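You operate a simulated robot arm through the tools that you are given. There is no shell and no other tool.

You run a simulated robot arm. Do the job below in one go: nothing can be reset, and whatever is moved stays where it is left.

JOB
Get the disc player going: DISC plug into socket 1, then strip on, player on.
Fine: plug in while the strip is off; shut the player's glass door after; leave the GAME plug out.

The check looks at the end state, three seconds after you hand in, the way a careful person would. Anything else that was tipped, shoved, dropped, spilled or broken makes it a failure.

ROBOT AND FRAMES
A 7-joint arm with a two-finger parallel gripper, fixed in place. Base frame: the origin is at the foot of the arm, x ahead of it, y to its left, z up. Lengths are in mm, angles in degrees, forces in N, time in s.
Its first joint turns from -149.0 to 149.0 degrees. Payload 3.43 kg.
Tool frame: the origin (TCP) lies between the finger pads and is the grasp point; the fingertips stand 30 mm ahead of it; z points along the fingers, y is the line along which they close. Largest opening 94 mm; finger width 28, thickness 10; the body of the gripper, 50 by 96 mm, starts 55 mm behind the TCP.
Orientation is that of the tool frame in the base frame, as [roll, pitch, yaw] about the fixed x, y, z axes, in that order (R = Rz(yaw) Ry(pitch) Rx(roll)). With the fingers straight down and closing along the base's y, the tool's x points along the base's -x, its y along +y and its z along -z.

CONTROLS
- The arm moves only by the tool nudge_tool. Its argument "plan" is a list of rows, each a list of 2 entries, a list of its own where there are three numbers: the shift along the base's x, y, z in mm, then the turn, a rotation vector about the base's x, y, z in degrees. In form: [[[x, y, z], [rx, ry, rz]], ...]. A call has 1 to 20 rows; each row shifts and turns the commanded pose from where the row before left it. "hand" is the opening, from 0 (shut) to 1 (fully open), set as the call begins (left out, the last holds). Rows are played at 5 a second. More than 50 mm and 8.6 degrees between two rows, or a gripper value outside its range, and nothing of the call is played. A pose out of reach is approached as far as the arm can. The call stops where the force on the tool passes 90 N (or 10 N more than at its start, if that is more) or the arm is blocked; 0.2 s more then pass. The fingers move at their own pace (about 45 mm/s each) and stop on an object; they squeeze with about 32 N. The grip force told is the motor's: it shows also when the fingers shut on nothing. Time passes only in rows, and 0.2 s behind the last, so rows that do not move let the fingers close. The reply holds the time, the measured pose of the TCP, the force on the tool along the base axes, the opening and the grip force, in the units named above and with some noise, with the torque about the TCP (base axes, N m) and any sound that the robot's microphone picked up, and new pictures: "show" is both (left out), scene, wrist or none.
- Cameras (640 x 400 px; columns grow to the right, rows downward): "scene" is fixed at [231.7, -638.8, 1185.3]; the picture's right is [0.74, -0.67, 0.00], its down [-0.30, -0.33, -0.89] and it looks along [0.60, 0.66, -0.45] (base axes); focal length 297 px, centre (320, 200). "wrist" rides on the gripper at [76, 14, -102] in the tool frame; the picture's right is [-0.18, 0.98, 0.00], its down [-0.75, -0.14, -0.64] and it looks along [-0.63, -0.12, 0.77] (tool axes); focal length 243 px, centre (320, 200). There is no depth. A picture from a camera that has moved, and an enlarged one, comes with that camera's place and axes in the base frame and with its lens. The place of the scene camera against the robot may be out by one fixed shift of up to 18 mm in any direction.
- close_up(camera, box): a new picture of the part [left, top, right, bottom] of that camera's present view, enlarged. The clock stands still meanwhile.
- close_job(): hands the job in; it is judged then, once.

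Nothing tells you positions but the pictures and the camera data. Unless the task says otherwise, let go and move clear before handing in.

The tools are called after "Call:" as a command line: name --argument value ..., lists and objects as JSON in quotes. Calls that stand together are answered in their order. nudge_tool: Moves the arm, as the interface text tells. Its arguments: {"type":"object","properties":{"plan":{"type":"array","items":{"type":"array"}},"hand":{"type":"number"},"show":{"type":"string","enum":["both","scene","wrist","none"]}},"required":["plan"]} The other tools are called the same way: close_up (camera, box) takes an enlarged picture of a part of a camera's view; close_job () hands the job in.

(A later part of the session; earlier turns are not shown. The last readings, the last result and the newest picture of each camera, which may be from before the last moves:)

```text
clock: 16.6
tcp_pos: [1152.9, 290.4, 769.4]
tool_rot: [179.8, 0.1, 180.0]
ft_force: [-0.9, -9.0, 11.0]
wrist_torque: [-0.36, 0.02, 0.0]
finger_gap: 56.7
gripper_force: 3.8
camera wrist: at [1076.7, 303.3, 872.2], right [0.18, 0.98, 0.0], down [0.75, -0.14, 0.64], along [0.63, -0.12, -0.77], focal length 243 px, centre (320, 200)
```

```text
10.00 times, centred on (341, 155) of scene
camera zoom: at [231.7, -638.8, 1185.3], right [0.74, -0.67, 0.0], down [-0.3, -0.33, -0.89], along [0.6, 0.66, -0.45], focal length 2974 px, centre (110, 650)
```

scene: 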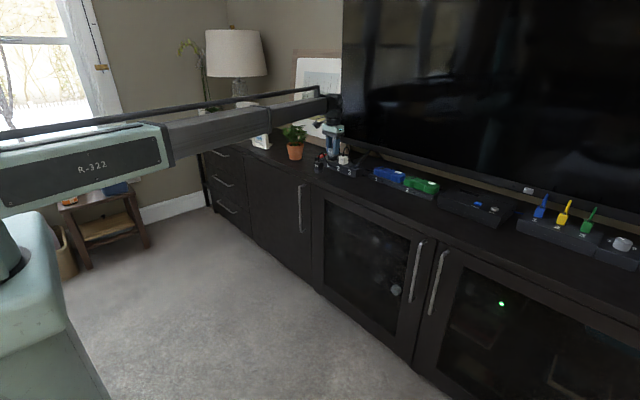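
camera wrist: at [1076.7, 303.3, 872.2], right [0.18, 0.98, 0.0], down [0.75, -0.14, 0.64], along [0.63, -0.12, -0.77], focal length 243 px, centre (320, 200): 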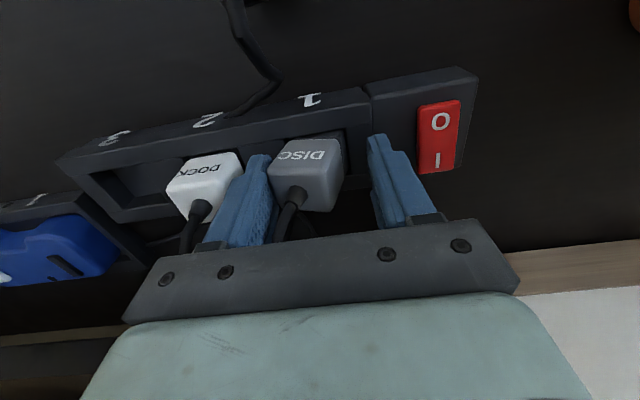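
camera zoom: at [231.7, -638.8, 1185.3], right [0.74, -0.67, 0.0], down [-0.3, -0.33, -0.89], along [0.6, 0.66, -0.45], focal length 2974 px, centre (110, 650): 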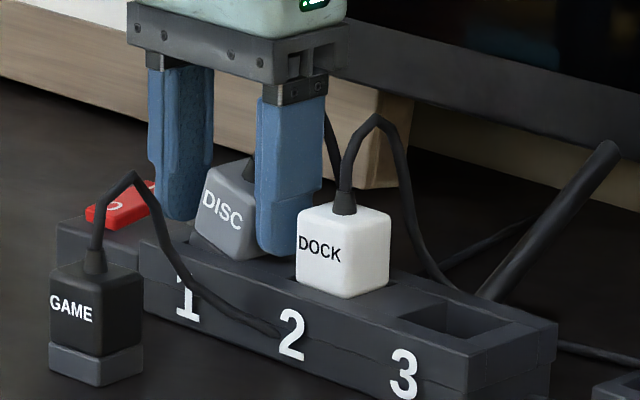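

The plug has leaned toward the left finger: the arm's leftover downward preload dragged it as the fingers opened. I close again to bring it upright, then I will take all preload off before releasing.

Call:
nudge_tool --plan '[[[0, 0, 1], [0, 0, 0]], [[0, 0, 0], [0, 0, 0]], [[0, 0, 0], [0, 0, 0]], [[0, 0, 0], [0, 0, 0]], [[0, 0, 0], [0, 0, 0]], [[0, 0, 0], [0, 0, 0]]]' --hand 0 --show "wrist"

Call:
close_up --camera "wrist" --box '[160, 80, 420, 240]'

Call:
close_up --camera "scene" --box '[317, 135, 365, 175]'

```text
clock: 18.0
tcp_pos: [1153.6, 290.3, 772.0]
tool_rot: [179.9, 0.1, -180.0]
ft_force: [0.3, 6.1, 16.8]
wrist_torque: [0.31, 0.04, 0.0]
finger_gap: 33.6
gripper_force: 31.6
camera wrist: at [1076.7, 303.5, 874.6], right [0.18, 0.98, 0.0], down [0.75, -0.14, 0.64], along [0.63, -0.12, -0.77], focal length 243 px, centre (320, 200)
```

wrist: 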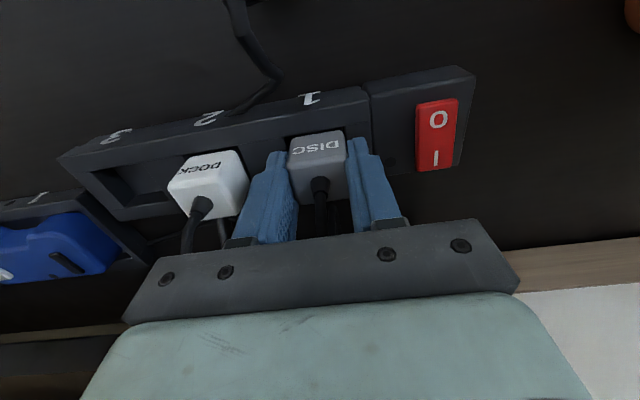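

```text
2.46 times, centred on (290, 160) of wrist
camera zoom: at [1076.7, 303.5, 874.6], right [0.18, 0.98, 0.0], down [0.75, -0.14, 0.64], along [0.63, -0.12, -0.77], focal length 597 px, centre (394, 298)
```

zoom: 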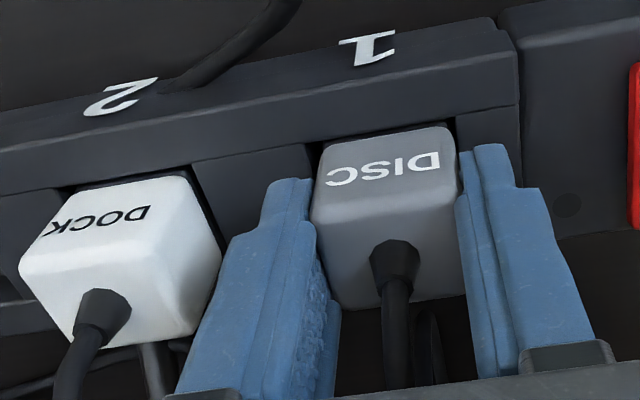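

```text
10.00 times, centred on (341, 155) of scene
camera zoom: at [231.7, -638.8, 1185.3], right [0.74, -0.67, 0.0], down [-0.3, -0.33, -0.89], along [0.6, 0.66, -0.45], focal length 2974 px, centre (110, 650)
```

zoom: 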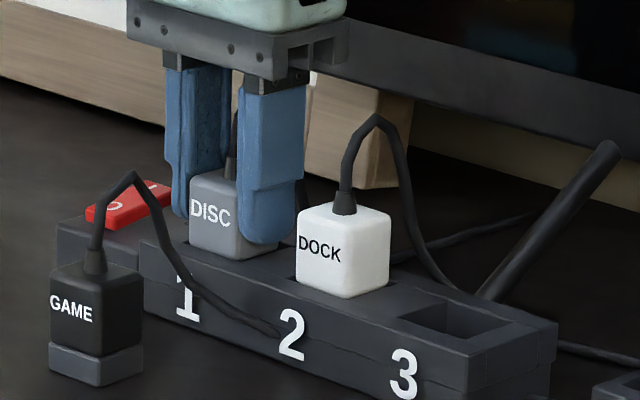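

The plug is upright again and seated. I take off the remaining 17 N down-press and 6 N side force before opening.

Call:
nudge_tool --plan '[[[0, 0.3, 1.0], [0, 0, 0]], [[0, 0, 0], [0, 0, 0]], [[0, 0, 0], [0, 0, 0]]]' --show "none"

```text
clock: 18.8
tcp_pos: [1152.8, 289.1, 772.5]
tool_rot: [179.8, 0.0, 180.0]
ft_force: [-2.2, 4.0, 10.4]
wrist_torque: [0.1, 0.11, 0.02]
finger_gap: 32.8
gripper_force: 31.6
```

Call:
nudge_tool --plan '[[[0, 0.2, 0.8], [0, 0, 0]], [[0, 0, 0], [0, 0, 0]], [[0, 0, 0], [0, 0, 0]]]' --show "none"

```text
clock: 19.6
tcp_pos: [1154.6, 289.8, 773.4]
tool_rot: [179.8, 0.2, -180.0]
ft_force: [0.3, -1.1, 0.4]
wrist_torque: [-0.07, 0.03, 0.01]
finger_gap: 33.2
gripper_force: 31.5
```

Forces are now zero. I open a small amount with the arm still.

Call:
nudge_tool --plan '[[[0, 0, 0], [0, 0, 0]], [[0, 0, 0], [0, 0, 0]], [[0, 0, 0], [0, 0, 0]]]' --hand 0.5 --show "wrist"

Call:
close_up --camera "wrist" --box '[160, 80, 420, 240]'

Call:
close_up --camera "scene" --box '[317, 135, 365, 175]'

```text
clock: 20.4
tcp_pos: [1154.3, 290.5, 772.2]
tool_rot: [180.0, 0.0, -180.0]
ft_force: [-0.4, -0.2, 0.0]
wrist_torque: [0.01, -0.01, 0.0]
finger_gap: 46.9
gripper_force: 0.0
camera wrist: at [1077.7, 303.5, 875.1], right [0.18, 0.98, 0.0], down [0.75, -0.14, 0.64], along [0.63, -0.12, -0.77], focal length 243 px, centre (320, 200)
```

wrist: 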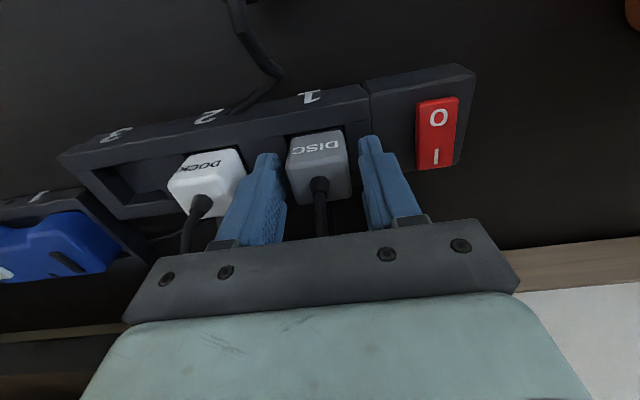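

```text
2.46 times, centred on (290, 160) of wrist
camera zoom: at [1077.7, 303.5, 875.1], right [0.18, 0.98, 0.0], down [0.75, -0.14, 0.64], along [0.63, -0.12, -0.77], focal length 597 px, centre (394, 298)
```

zoom: 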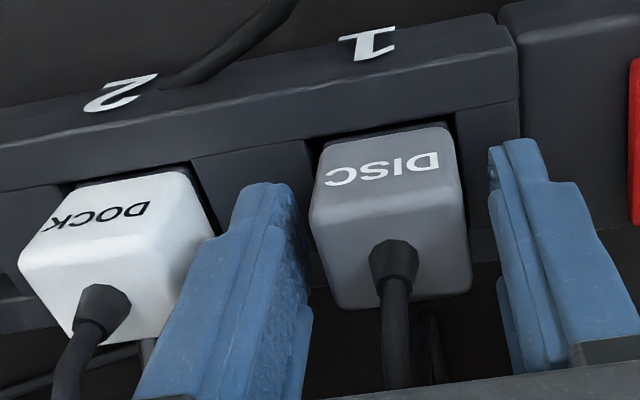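

```text
10.00 times, centred on (341, 155) of scene
camera zoom: at [231.7, -638.8, 1185.3], right [0.74, -0.67, 0.0], down [-0.3, -0.33, -0.89], along [0.6, 0.66, -0.45], focal length 2974 px, centre (110, 650)
```

zoom: 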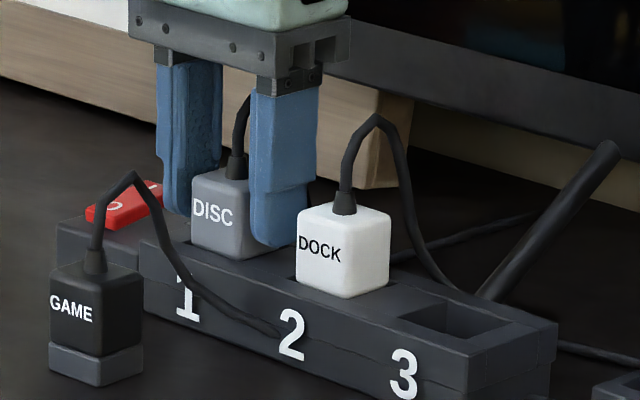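

DISC now stands upright in socket 1, level with DOCK, and nothing touches it. I raise the hand straight up.

Call:
nudge_tool --plan '[[[0, 0, 5], [0, 0, 0]], [[0, 0, 10], [0, 0, 0]], [[0, 0, 15], [0, 0, 0]], [[0, 0, 25], [0, 0, 0]], [[0, 0, 25], [0, 0, 0]], [[0, 0, 20], [0, 0, 0]], [[0, 0, 0], [0, 0, 0]]]' --show "both"

Call:
close_up --camera "scene" --box '[317, 125, 381, 175]'

Call:
close_up --camera "wrist" --box '[180, 20, 460, 220]'

```text
clock: 22.0
tcp_pos: [1153.5, 293.6, 872.9]
tool_rot: [179.8, 0.0, 180.0]
ft_force: [-0.6, 0.4, 0.3]
wrist_torque: [-0.01, -0.03, -0.01]
finger_gap: 47.0
gripper_force: 0.1
camera wrist: at [1076.5, 306.0, 975.4], right [0.18, 0.98, 0.0], down [0.75, -0.14, 0.64], along [0.63, -0.12, -0.77], focal length 243 px, centre (320, 200)
```

scene: 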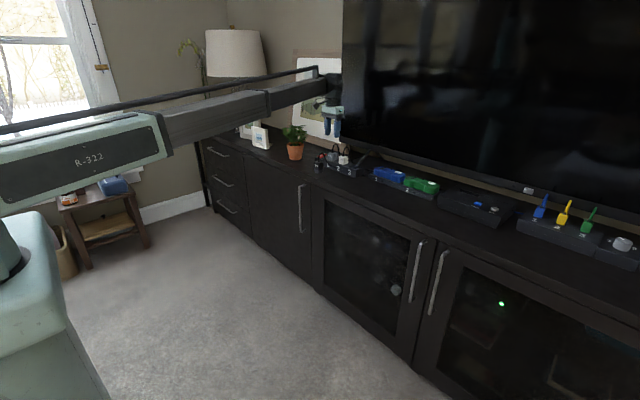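
wrist: 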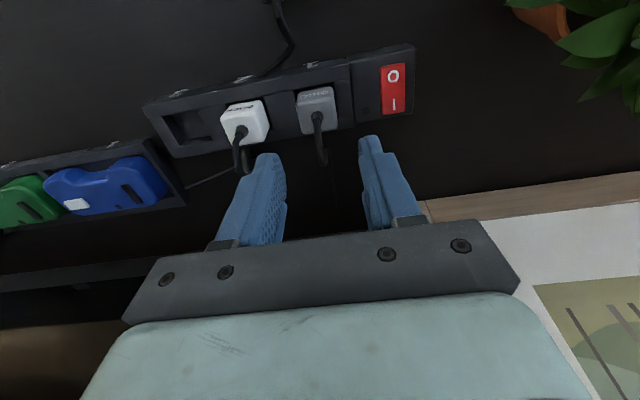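

```text
8.00 times, centred on (349, 150) of scene
camera zoom: at [231.7, -638.8, 1185.3], right [0.74, -0.67, 0.0], down [-0.3, -0.33, -0.89], along [0.6, 0.66, -0.45], focal length 2380 px, centre (88, 600)
```

zoom: 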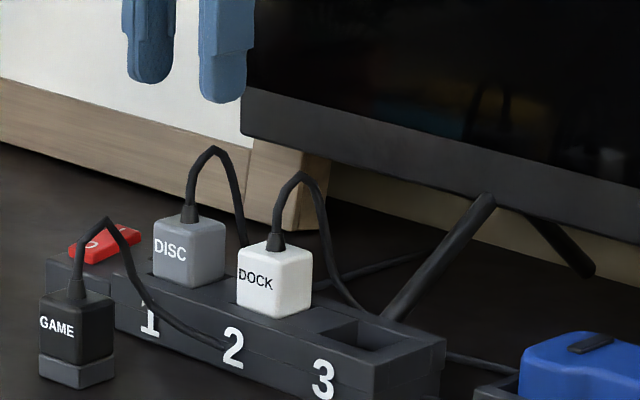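

```text
2.00 times, centred on (320, 120) of wrist
camera zoom: at [1076.5, 306.0, 975.4], right [0.18, 0.98, 0.0], down [0.75, -0.14, 0.64], along [0.63, -0.12, -0.77], focal length 485 px, centre (320, 360)
```

zoom: 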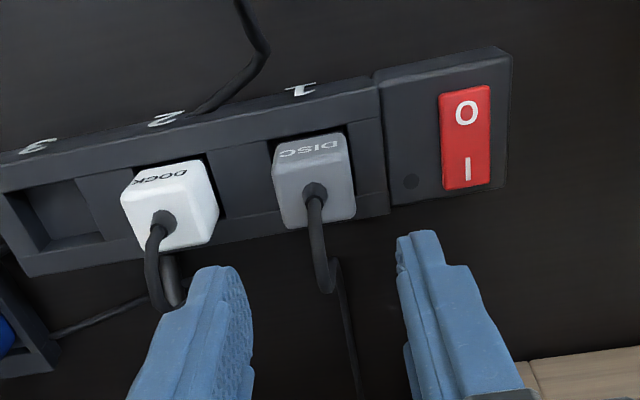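

DISC is upright in socket 1. The strip's lamp is dark and its rocker's raised I end is at about (1167, 360). I close the fingers and move above it, then check.

Call:
nudge_tool --plan '[[[5, 23, 0], [0, 0, 0]], [[5, 23, 0], [0, 0, 0]], [[4.5, 23, 0], [0, 0, 0]], [[0, 0, -25], [0, 0, 0]], [[0, 0, -25], [0, 0, 0]], [[0, 0, -20], [0, 0, 0]], [[0, 0, 0], [0, 0, 0]]]' --hand 0 --show "both"

Call:
close_up --camera "scene" --box '[301, 125, 365, 175]'

Call:
close_up --camera "wrist" --box '[220, 90, 420, 230]'

```text
clock: 23.6
tcp_pos: [1165.8, 357.8, 803.1]
tool_rot: [179.9, 0.1, 179.9]
ft_force: [-0.5, -0.4, 0.2]
wrist_torque: [0.03, 0.01, -0.02]
finger_gap: 0.0
gripper_force: 32.5
out of reach, approached as far as the arm can: row 3
camera wrist: at [1089.5, 371.6, 905.1], right [0.18, 0.98, 0.0], down [0.75, -0.14, 0.64], along [0.63, -0.12, -0.77], focal length 243 px, centre (320, 200)
```

scene: 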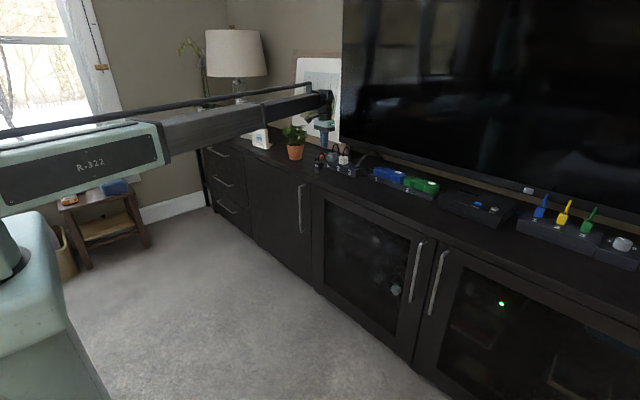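
wrist: 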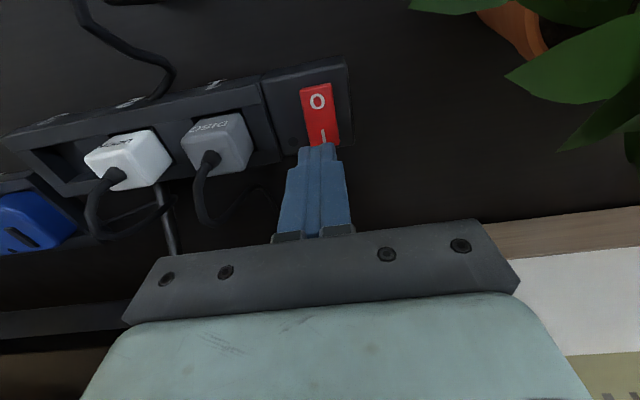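

```text
8.00 times, centred on (333, 150) of scene
camera zoom: at [231.7, -638.8, 1185.3], right [0.74, -0.67, 0.0], down [-0.3, -0.33, -0.89], along [0.6, 0.66, -0.45], focal length 2380 px, centre (216, 600)
```

zoom: 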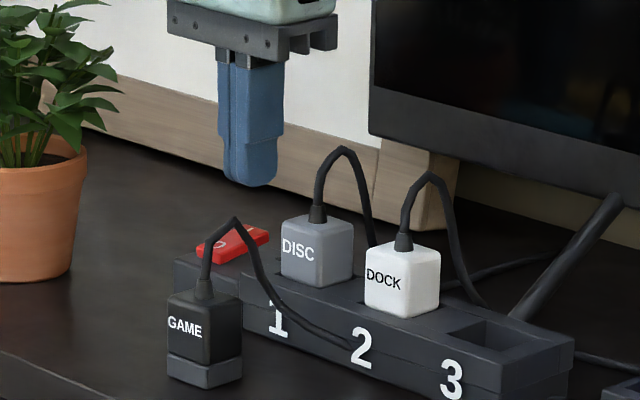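

```text
2.86 times, centred on (320, 160) of wrist
camera zoom: at [1089.5, 371.6, 905.1], right [0.18, 0.98, 0.0], down [0.75, -0.14, 0.64], along [0.63, -0.12, -0.77], focal length 693 px, centre (320, 314)
```

zoom: 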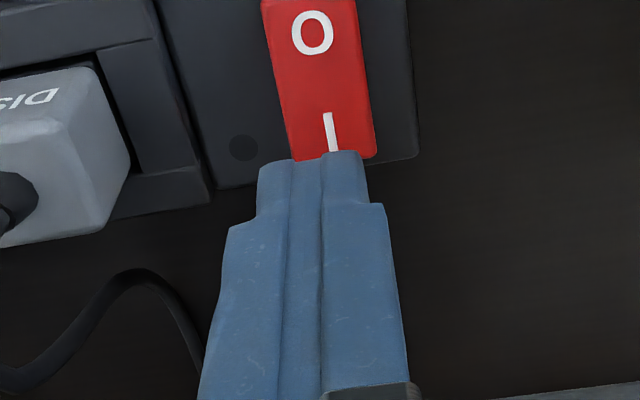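

The closed fingers are just above the I end of the rocker (its rear edge is near x 1174). I tilt the tool 6° forward so the tip sits slightly further back on the I side, and lower toward it.

Call:
nudge_tool --plan '[[[0, 1.5, -5], [0, -3, 0]], [[0, 0, -8], [0, -3, 0]], [[0, 0, -7], [0, 0, 0]], [[0, 0, 0], [0, 0, 0]]]' --show "wrist"

Call:
close_up --camera "wrist" --box '[220, 90, 420, 230]'

Call:
close_up --camera "scene" --box '[301, 130, 349, 170]'

```text
clock: 24.6
tcp_pos: [1165.7, 361.5, 781.8]
tool_rot: [179.8, 6.0, -180.0]
ft_force: [0.2, -0.7, 0.1]
wrist_torque: [0.02, 0.02, -0.01]
finger_gap: 0.0
gripper_force: 31.9
camera wrist: at [1079.5, 373.4, 876.2], right [0.18, 0.98, 0.02], down [0.68, -0.14, 0.72], along [0.71, -0.12, -0.7], focal length 243 px, centre (320, 200)
```

wrist: 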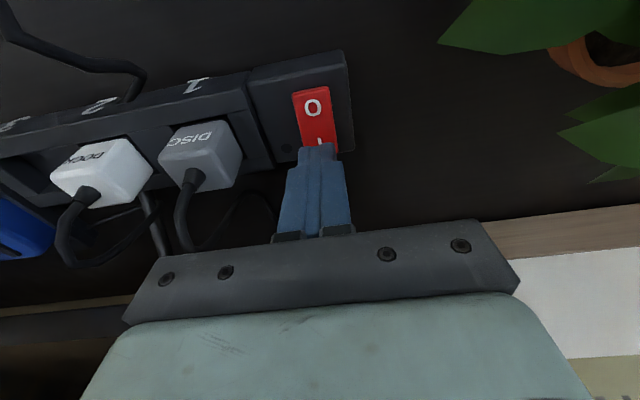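

```text
2.86 times, centred on (320, 160) of wrist
camera zoom: at [1079.5, 373.4, 876.2], right [0.18, 0.98, 0.02], down [0.68, -0.14, 0.72], along [0.71, -0.12, -0.7], focal length 693 px, centre (320, 314)
```

zoom: 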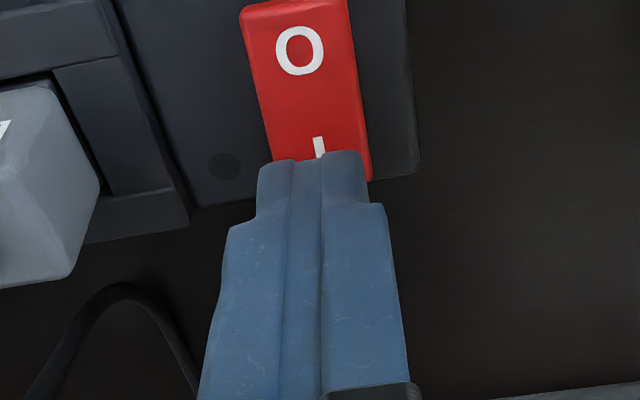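

```text
10.00 times, centred on (325, 150) of scene
camera zoom: at [231.7, -638.8, 1185.3], right [0.74, -0.67, 0.0], down [-0.3, -0.33, -0.89], along [0.6, 0.66, -0.45], focal length 2974 px, centre (270, 700)
```

zoom: 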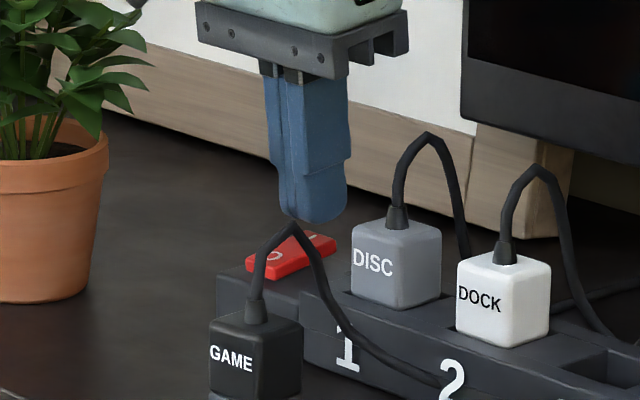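

The tip is right above the I end. I press down in small steps.

Call:
nudge_tool --plan '[[[0, 0, -2], [0, 0, 0]], [[0, 0, -2], [0, 0, 0]], [[0, 0, -2], [0, 0, 0]], [[0, 0, -2], [0, 0, 0]], [[0, 0, 0], [0, 0, 0]]]' --show "scene"

Call:
close_up --camera "scene" --box '[301, 130, 349, 170]'

```text
clock: 25.8
tcp_pos: [1165.5, 361.3, 774.7]
tool_rot: [180.0, 6.1, -180.0]
ft_force: [0.5, 0.3, 0.5]
wrist_torque: [-0.03, -0.01, -0.01]
finger_gap: 0.0
gripper_force: 31.9
```

scene: 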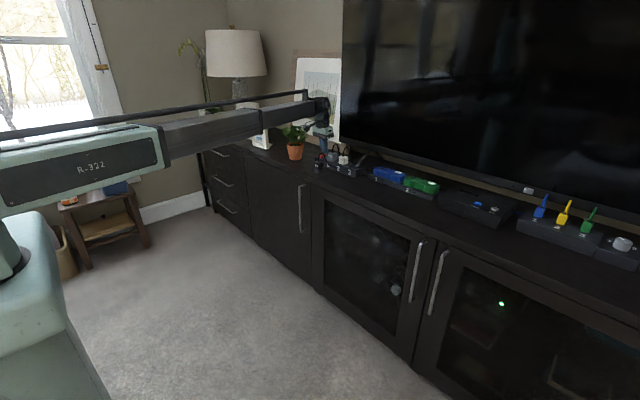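

```text
10.00 times, centred on (325, 150) of scene
camera zoom: at [231.7, -638.8, 1185.3], right [0.74, -0.67, 0.0], down [-0.3, -0.33, -0.89], along [0.6, 0.66, -0.45], focal length 2974 px, centre (270, 700)
```

zoom: 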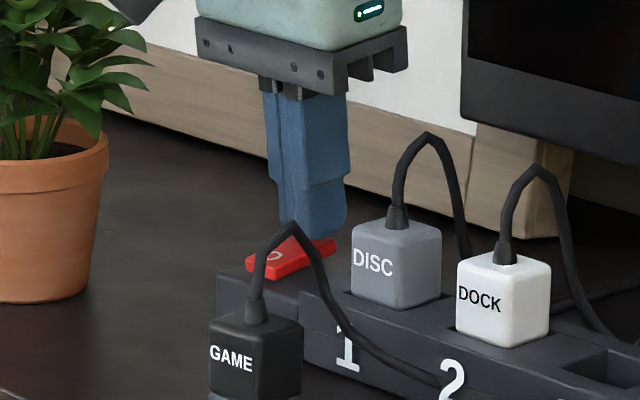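

Call:
nudge_tool --plan '[[[0, 0, -1.5], [0, 0, 0]], [[0, 0, -1.5], [0, 0, 0]], [[0, 0, -1.5], [0, 0, 0]], [[0, 0, 0], [0, 0, 0]]]' --show "none"

```text
clock: 26.8
tcp_pos: [1165.7, 359.8, 772.1]
tool_rot: [179.8, 6.2, -180.0]
ft_force: [0.2, 3.2, 17.2]
wrist_torque: [0.07, 0.16, -0.09]
finger_gap: 0.0
gripper_force: 31.9
```

Contact at 17 N without a click yet. I keep pressing in 1 mm steps.

Call:
nudge_tool --plan '[[[0, 0, -1], [0, 0, 0]], [[0, 0, -1], [0, 0, 0]], [[0, 0, -1], [0, 0, 0]], [[0, 0, 0], [0, 0, 0]]]' --show "scene"

Call:
close_up --camera "scene" --box '[301, 130, 349, 170]'

```text
clock: 27.8
tcp_pos: [1163.9, 360.0, 771.7]
tool_rot: [179.7, 6.4, -180.0]
ft_force: [5.4, 6.0, 51.5]
wrist_torque: [0.11, 0.32, -0.01]
finger_gap: 0.0
gripper_force: 31.8
```

scene: 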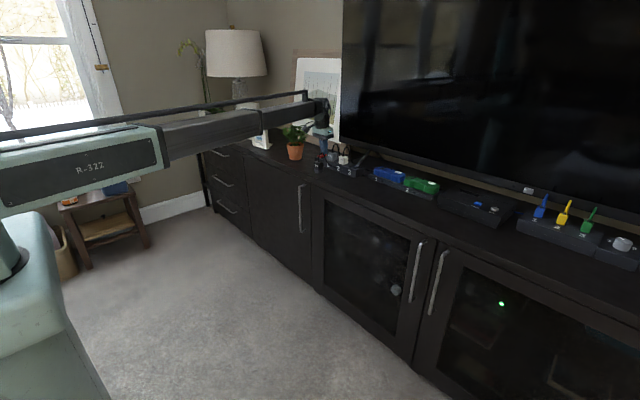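

```text
10.00 times, centred on (325, 150) of scene
camera zoom: at [231.7, -638.8, 1185.3], right [0.74, -0.67, 0.0], down [-0.3, -0.33, -0.89], along [0.6, 0.66, -0.45], focal length 2974 px, centre (270, 700)
```

zoom: 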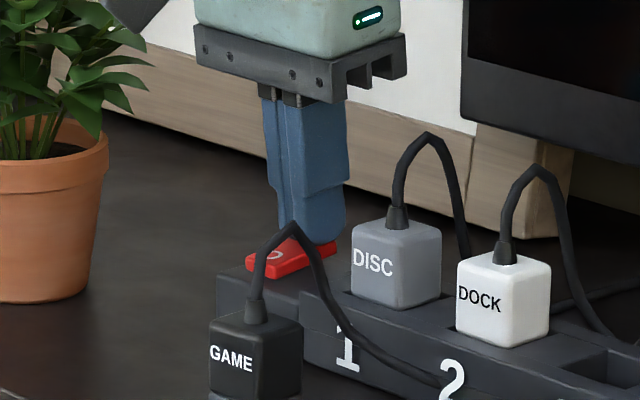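

The torque tells me the tip's near corner is pressing at the rocker's pivot (x ≈ 1154), not on the I end. I lift off and tilt the tool to about 26° so that the near corner will press at x ≈ 1168.

Call:
nudge_tool --plan '[[[0, 0, 8], [0, 0, 0]], [[0, 0, 12], [0, 0, 0]], [[1, 0, 0], [0, -7, 0]], [[1, 0, 0], [0, -7, 0]], [[0.5, 0, 0], [0, -6, 0]], [[0, 0, 0], [0, 0, 0]]]' --show "wrist"

Call:
close_up --camera "wrist" --box '[220, 90, 420, 230]'

Call:
close_up --camera "scene" --box '[301, 130, 349, 170]'

```text
clock: 29.2
tcp_pos: [1168.3, 359.9, 786.8]
tool_rot: [179.8, 26.1, 179.9]
ft_force: [-0.1, -0.6, 0.8]
wrist_torque: [-0.02, -0.02, 0.0]
finger_gap: 0.3
gripper_force: 32.0
camera wrist: at [1053.9, 372.4, 845.6], right [0.17, 0.98, 0.08], down [0.39, -0.14, 0.91], along [0.9, -0.12, -0.41], focal length 243 px, centre (320, 200)
```

wrist: 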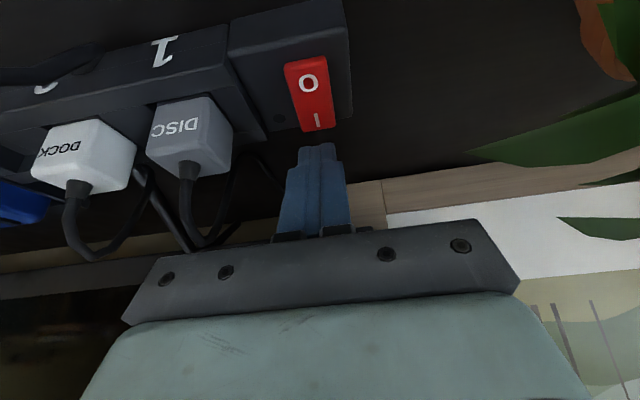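

```text
2.86 times, centred on (320, 160) of wrist
camera zoom: at [1053.9, 372.4, 845.6], right [0.17, 0.98, 0.08], down [0.39, -0.14, 0.91], along [0.9, -0.12, -0.41], focal length 693 px, centre (320, 314)
```

zoom: 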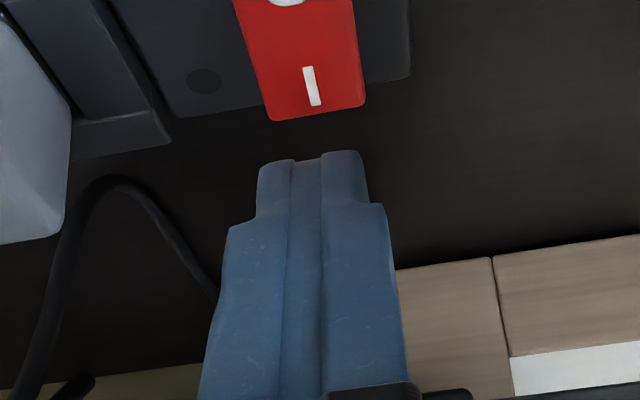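

```text
10.00 times, centred on (325, 150) of scene
camera zoom: at [231.7, -638.8, 1185.3], right [0.74, -0.67, 0.0], down [-0.3, -0.33, -0.89], along [0.6, 0.66, -0.45], focal length 2974 px, centre (270, 700)
```

zoom: 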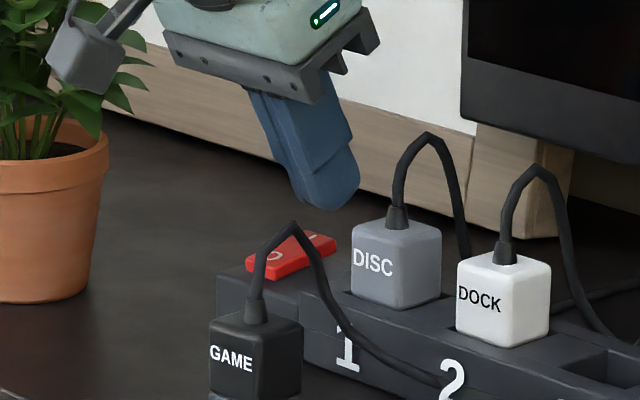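

The near corner of the tip is now over the I mark's rear end. A plant leaf tip is at about (1097, 396, 820), roughly 20 mm from the hand's camera, so I turn the hand 12° away from the plant while going down.

Call:
nudge_tool --plan '[[[0, 0, 0], [0, 0, 6]], [[0, 0, 0], [0, 0, 6]], [[0, 0, -4], [0, 0, 0]], [[0, 0, -4], [0, 0, 0]], [[0, 0, 0], [0, 0, 0]]]' --show "wrist"

Call:
close_up --camera "wrist" --box '[220, 90, 420, 230]'

Call:
close_up --camera "scene" --box '[277, 110, 349, 170]'

```text
clock: 30.4
tcp_pos: [1166.8, 360.7, 779.0]
tool_rot: [179.9, 26.0, -168.0]
ft_force: [0.0, -0.3, -0.4]
wrist_torque: [0.01, 0.01, -0.01]
finger_gap: 0.0
gripper_force: 32.2
camera wrist: at [1053.1, 349.1, 838.2], right [-0.04, 1.0, 0.08], down [0.42, -0.06, 0.91], along [0.91, 0.07, -0.41], focal length 243 px, centre (320, 200)
```

wrist: 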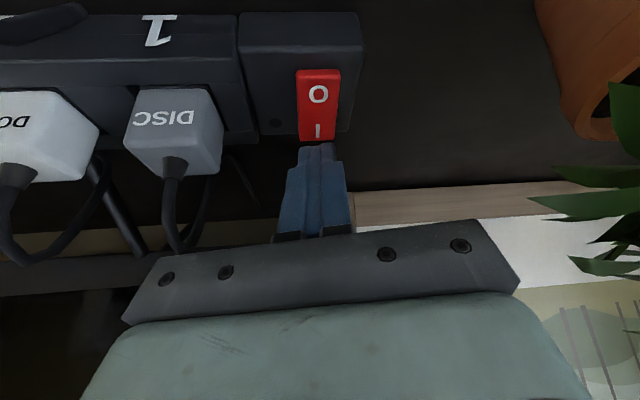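

```text
2.86 times, centred on (320, 160) of wrist
camera zoom: at [1053.1, 349.1, 838.2], right [-0.04, 1.0, 0.08], down [0.42, -0.06, 0.91], along [0.91, 0.07, -0.41], focal length 693 px, centre (320, 314)
```

zoom: 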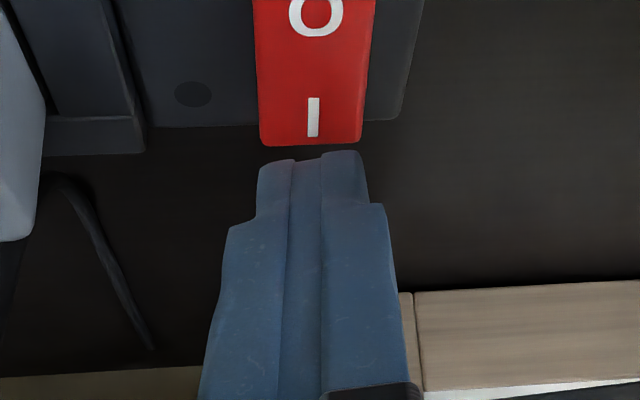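

```text
6.67 times, centred on (313, 140) of scene
camera zoom: at [231.7, -638.8, 1185.3], right [0.74, -0.67, 0.0], down [-0.3, -0.33, -0.89], along [0.6, 0.66, -0.45], focal length 1983 px, centre (367, 600)
```

zoom: 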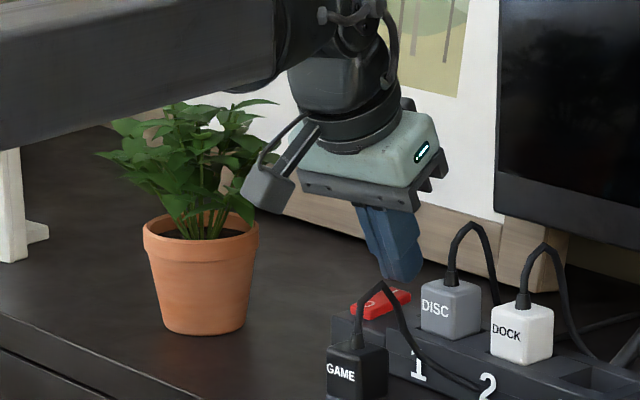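

The pressing edge is at about (1167, 361, 746), some 13 mm behind the pivot on the I side, and the plant is clear. I press down in small steps.

Call:
nudge_tool --plan '[[[0, 0, -1.5], [0, 0, 0]], [[0, 0, -1.5], [0, 0, 0]], [[0, 0, -1.5], [0, 0, 0]], [[0, 0, -1], [0, 0, 0]], [[0, 0, 0], [0, 0, 0]]]' --show "scene"

Call:
close_up --camera "scene" --box '[301, 130, 349, 170]'

```text
clock: 31.6
tcp_pos: [1168.2, 359.3, 773.7]
tool_rot: [179.8, 26.0, -168.1]
ft_force: [1.4, -0.6, 0.7]
wrist_torque: [0.01, -0.01, -0.04]
finger_gap: 0.0
gripper_force: 32.2
heard: click
```

scene: 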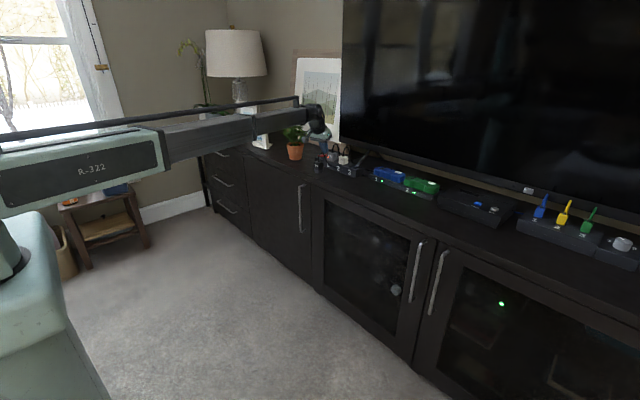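

```text
10.00 times, centred on (325, 150) of scene
camera zoom: at [231.7, -638.8, 1185.3], right [0.74, -0.67, 0.0], down [-0.3, -0.33, -0.89], along [0.6, 0.66, -0.45], focal length 2974 px, centre (270, 700)
```

zoom: 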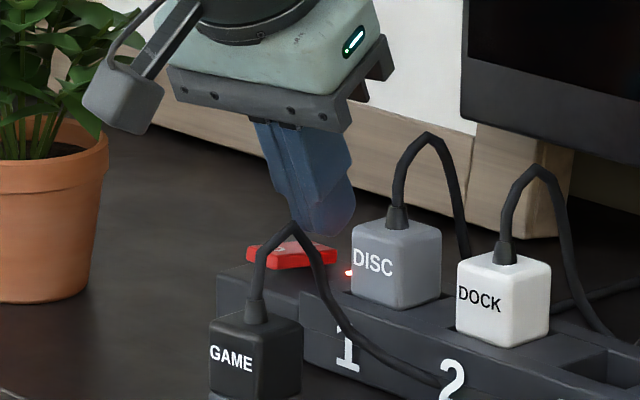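

Click heard and the strip's red lamp is lit (the charger lamps also came on), so the strip is on. I lift off, back away over the cabinet and go down in front of the glass doors to find the disc player.

Call:
nudge_tool --plan '[[[0, 0, 15], [0, 0, 0]], [[0, 0, 25], [0, 0, 0]], [[0, 0, 35], [0, 0, 0]], [[-10, 0, 35], [0, 0, -4]], [[-35, -10, 20], [0, 0, -4]], [[-45, -20, 0], [0, 0, -4]], [[-45, -20, 0], [0, 0, 0]], [[-45, -20, 0], [0, 0, 0]], [[-45, -20, 0], [0, 0, 0]], [[-45, -20, 0], [0, 0, 0]], [[-45, -20, 0], [0, 0, 0]], [[-45, -20, 0], [0, 0, 0]], [[-40, -25, -10], [0, 0, 0]], [[-25, -30, -25], [0, 0, 0]], [[-20, -30, -30], [0, 0, 0]], [[-10, -30, -35], [0, 0, 0]], [[0, -30, -40], [0, 0, 0]], [[0, -30, -40], [0, 0, 0]]]' --show "both"

```text
clock: 35.4
tcp_pos: [711.8, 35.8, 724.9]
tool_rot: [179.9, 26.0, -180.0]
ft_force: [-0.5, -0.1, -0.5]
wrist_torque: [-0.02, 0.03, 0.01]
finger_gap: 0.0
gripper_force: 32.3
camera wrist: at [598.6, 48.5, 783.0], right [0.17, 0.98, 0.08], down [0.4, -0.14, 0.91], along [0.9, -0.12, -0.41], focal length 243 px, centre (320, 200)
```

scene: 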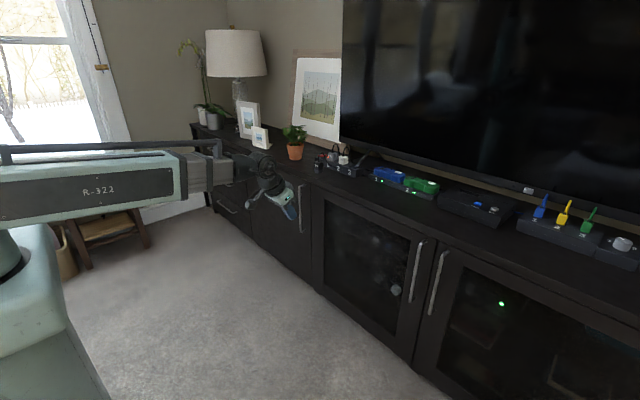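
wrist: 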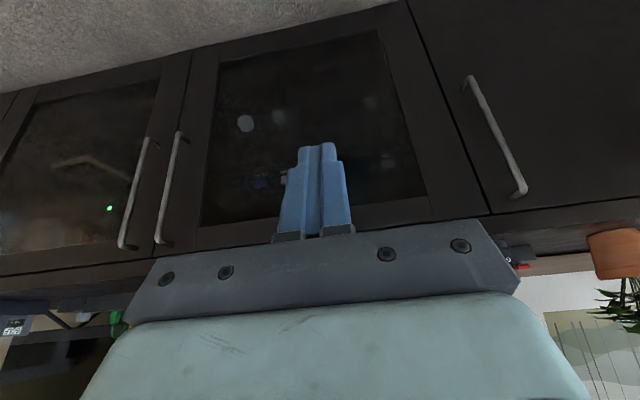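

Call:
close_up --camera "wrist" --box '[200, 40, 440, 220]'

Call:
close_up --camera "wrist" --box '[0, 60, 200, 260]'

Call:
close_up --camera "scene" --box '[316, 185, 440, 310]'

Call:
close_up --camera "scene" --box '[301, 140, 449, 210]'

```text
2.22 times, centred on (320, 130) of wrist
camera zoom: at [598.6, 48.5, 783.0], right [0.17, 0.98, 0.08], down [0.4, -0.14, 0.91], along [0.9, -0.12, -0.41], focal length 539 px, centre (320, 356)
```

zoom: 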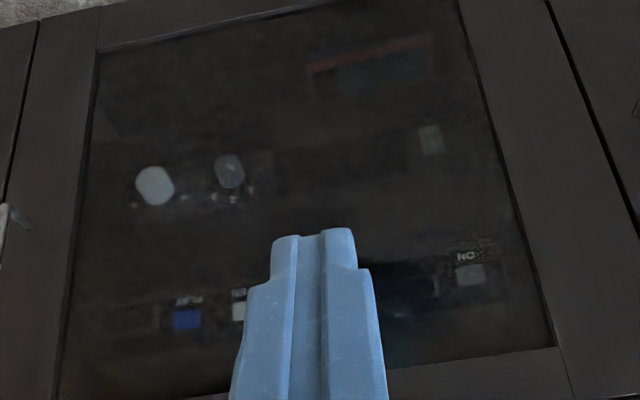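

```text
2.00 times, centred on (100, 160) of wrist
camera zoom: at [598.6, 48.5, 783.0], right [0.17, 0.98, 0.08], down [0.4, -0.14, 0.91], along [0.9, -0.12, -0.41], focal length 485 px, centre (760, 280)
```

zoom: 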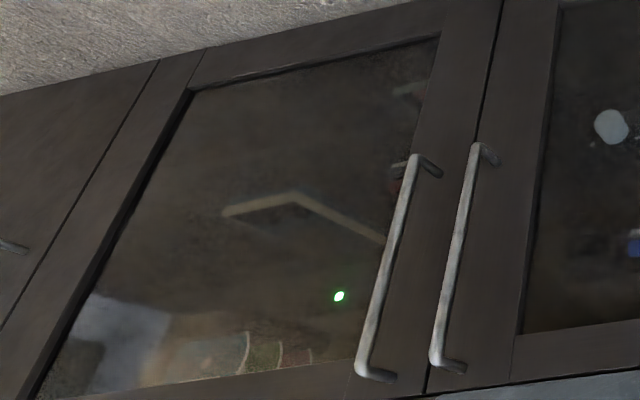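

```text
3.20 times, centred on (378, 248) of scene
camera zoom: at [231.7, -638.8, 1185.3], right [0.74, -0.67, 0.0], down [-0.3, -0.33, -0.89], along [0.6, 0.66, -0.45], focal length 952 px, centre (134, 48)
```

zoom: 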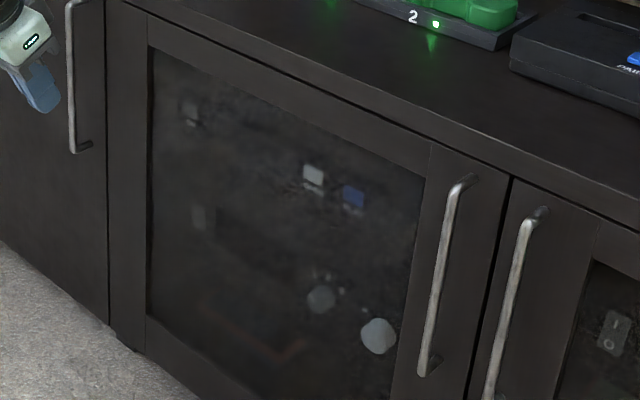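

```text
4.32 times, centred on (375, 175) of scene
camera zoom: at [231.7, -638.8, 1185.3], right [0.74, -0.67, 0.0], down [-0.3, -0.33, -0.89], along [0.6, 0.66, -0.45], focal length 1286 px, centre (82, 308)
```

zoom: 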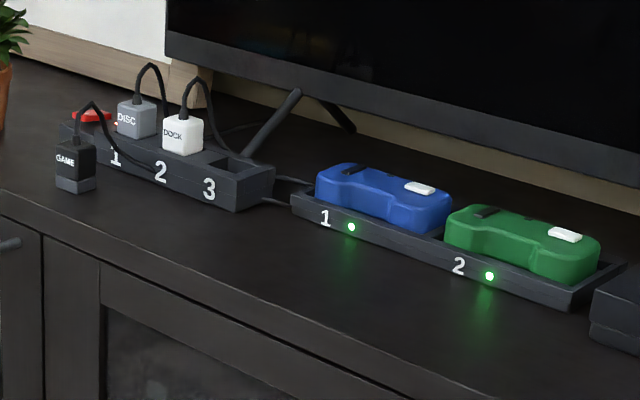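

Behind the left glass door, the upper shelf holds a unit with an "ON" button at its left end and white and blue buttons at its right. The lower shelf holds a unit with two knobs. I tilt the hand up and come closer to read the labels.

Call:
nudge_tool --plan '[[[10, -20, -20], [0, -8, 0]], [[20, -25, -25], [0, -8, 0]], [[20, -25, -20], [0, -8, 0]], [[10, -20, 0], [0, 0, 0]]]' --show "wrist"

Call:
close_up --camera "wrist" --box '[100, 0, 360, 160]'

Call:
close_up --camera "wrist" --box '[330, 0, 590, 160]'

```text
clock: 36.4
tcp_pos: [773.3, -55.0, 659.0]
tool_rot: [-179.9, 50.1, -180.0]
ft_force: [-0.9, 0.4, 0.0]
wrist_torque: [0.01, 0.03, -0.02]
finger_gap: 0.0
gripper_force: 32.2
camera wrist: at [645.3, -42.4, 666.8], right [0.12, 0.98, 0.14], down [-0.01, -0.14, 0.99], along [0.99, -0.12, -0.01], focal length 243 px, centre (320, 200)
```

wrist: 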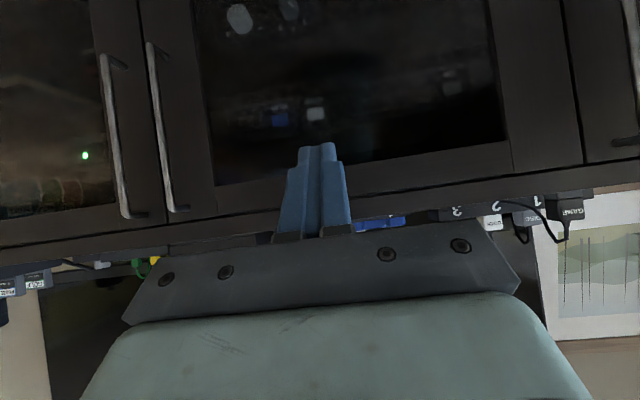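

```text
2.46 times, centred on (230, 80) of wrist
camera zoom: at [645.3, -42.4, 666.8], right [0.12, 0.98, 0.14], down [-0.01, -0.14, 0.99], along [0.99, -0.12, -0.01], focal length 597 px, centre (542, 495)
```

zoom: 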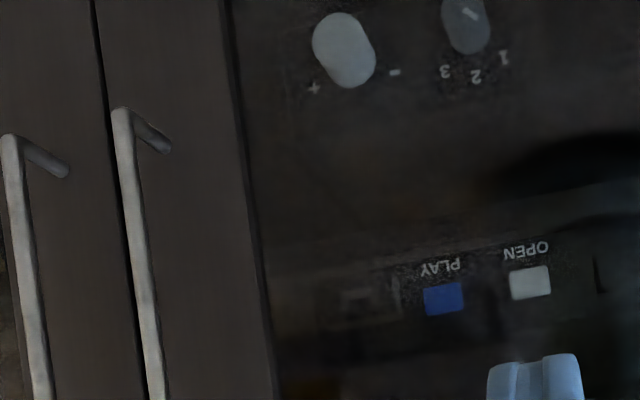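

```text
2.46 times, centred on (460, 80) of wrist
camera zoom: at [645.3, -42.4, 666.8], right [0.12, 0.98, 0.14], down [-0.01, -0.14, 0.99], along [0.99, -0.12, -0.01], focal length 597 px, centre (-25, 495)
```

zoom: 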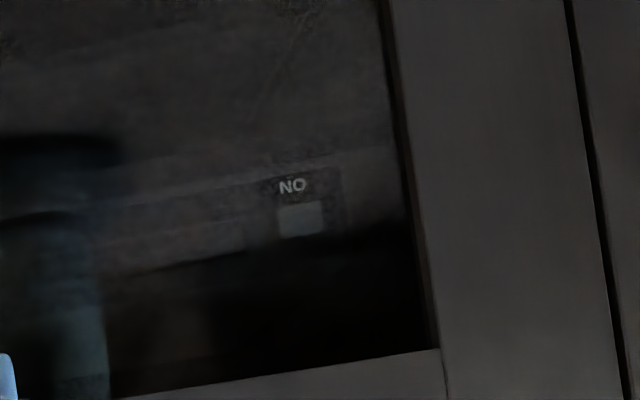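

The upper unit is the disc player: it has ON at its left end, at about (1031, 133, 527), and OPEN and PLAY to the right. It sits behind the left glass door, whose vertical handle bar is near (962, -292, z 408–645) with the hinge near y 250. Next I bring the open gripper in front of that handle.

Call:
nudge_tool --plan '[[[5, -45, -15], [0, -7, 0]], [[5, -45, -15], [0, -7, 0]], [[5, -45, -15], [0, -6, 0]], [[5, -45, -15], [0, 0, 0]], [[5, -45, -10], [0, 0, 0]], [[0, -10, -5], [0, 0, 0]], [[0, 0, 0], [0, 0, 0]]]' --hand 0.7 --show "both"

```text
clock: 38.0
tcp_pos: [798.6, -292.7, 583.2]
tool_rot: [179.8, 70.1, 179.9]
ft_force: [-0.6, 0.1, -0.5]
wrist_torque: [-0.01, 0.02, 0.01]
finger_gap: 65.6
gripper_force: 0.0
camera wrist: at [675.5, -279.5, 546.4], right [0.06, 0.98, 0.17], down [-0.35, -0.14, 0.93], along [0.94, -0.12, 0.33], focal length 243 px, centre (320, 200)
```

scene: 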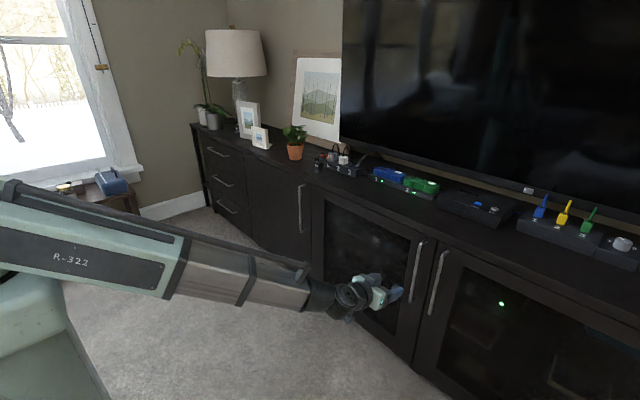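
wrist: 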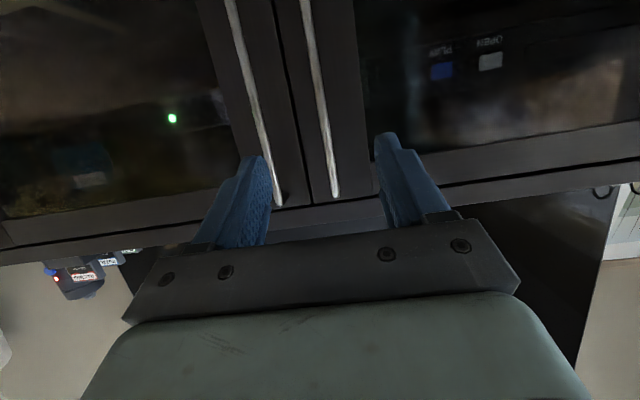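

The left door's handle bar is between the open fingers, at about x 960, y -296, and the right door's handle is 71 mm beside it. I move straight in toward the bar.

Call:
nudge_tool --plan '[[[40, -3, 0], [0, 0, 0]], [[40, 0, 0], [0, 0, 0]], [[35, 0, 0], [0, 0, 0]], [[15, 0, 0], [0, 0, 0]], [[0, 0, 0], [0, 0, 0]]]' --hand 0.7 --show "both"

Call:
close_up --camera "wrist" --box '[200, 60, 440, 260]'

Call:
close_up --camera "scene" --box '[350, 220, 470, 330]'

```text
clock: 39.2
tcp_pos: [929.7, -293.8, 586.4]
tool_rot: [179.8, 70.0, 179.9]
ft_force: [-0.1, 0.2, 0.1]
wrist_torque: [0.0, -0.01, 0.01]
finger_gap: 65.6
gripper_force: 0.0
camera wrist: at [805.7, -280.1, 549.7], right [0.06, 0.98, 0.17], down [-0.35, -0.14, 0.93], along [0.94, -0.12, 0.33], focal length 243 px, centre (320, 200)
```

scene: 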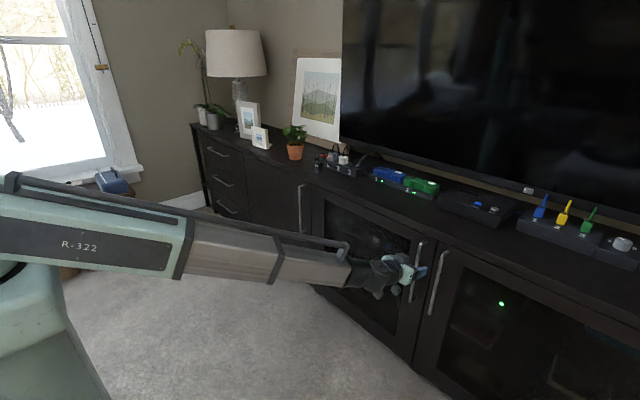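
wrist: 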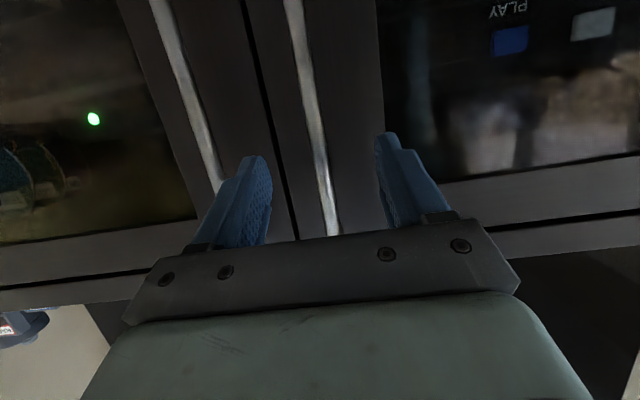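

```text
2.00 times, centred on (320, 160) of wrist
camera zoom: at [805.7, -280.1, 549.7], right [0.06, 0.98, 0.17], down [-0.35, -0.14, 0.93], along [0.94, -0.12, 0.33], focal length 485 px, centre (320, 280)
```

zoom: 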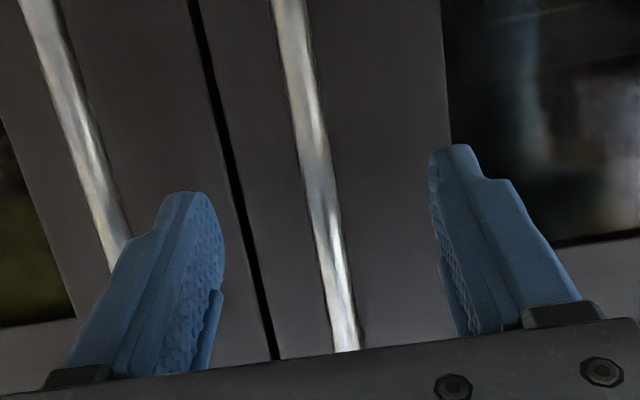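

```text
3.64 times, centred on (410, 275) of scene
camera zoom: at [231.7, -638.8, 1185.3], right [0.74, -0.67, 0.0], down [-0.3, -0.33, -0.89], along [0.6, 0.66, -0.45], focal length 1082 px, centre (-7, -73)
```

zoom: 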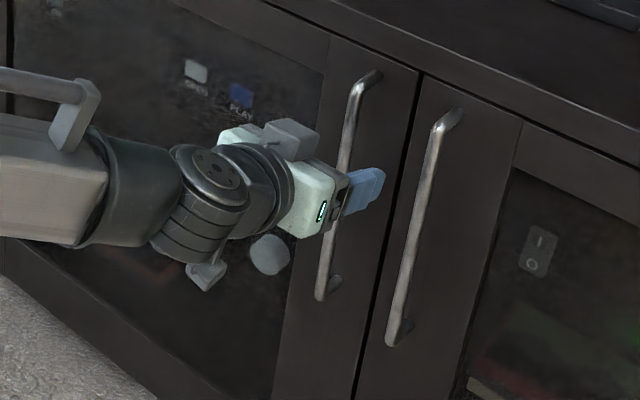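

The bar runs centred between the fingers. I advance another 19 mm and close on it.

Call:
nudge_tool --plan '[[[10, 2, 0], [0, 0, 0]], [[9, 0, 0], [0, 0, 0]], [[0, 0, 0], [0, 0, 0]]]' --hand 0.7 --show "wrist"

```text
clock: 40.0
tcp_pos: [947.3, -289.8, 585.4]
tool_rot: [179.6, 70.1, 180.0]
ft_force: [-0.4, 0.0, 0.5]
wrist_torque: [0.01, 0.01, -0.02]
finger_gap: 65.7
gripper_force: 0.1
camera wrist: at [824.5, -277.2, 548.4], right [0.06, 0.98, 0.17], down [-0.35, -0.14, 0.93], along [0.94, -0.12, 0.33], focal length 243 px, centre (320, 200)
```

wrist: 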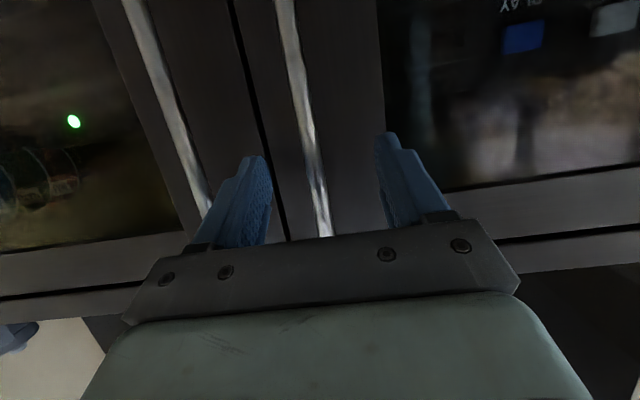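

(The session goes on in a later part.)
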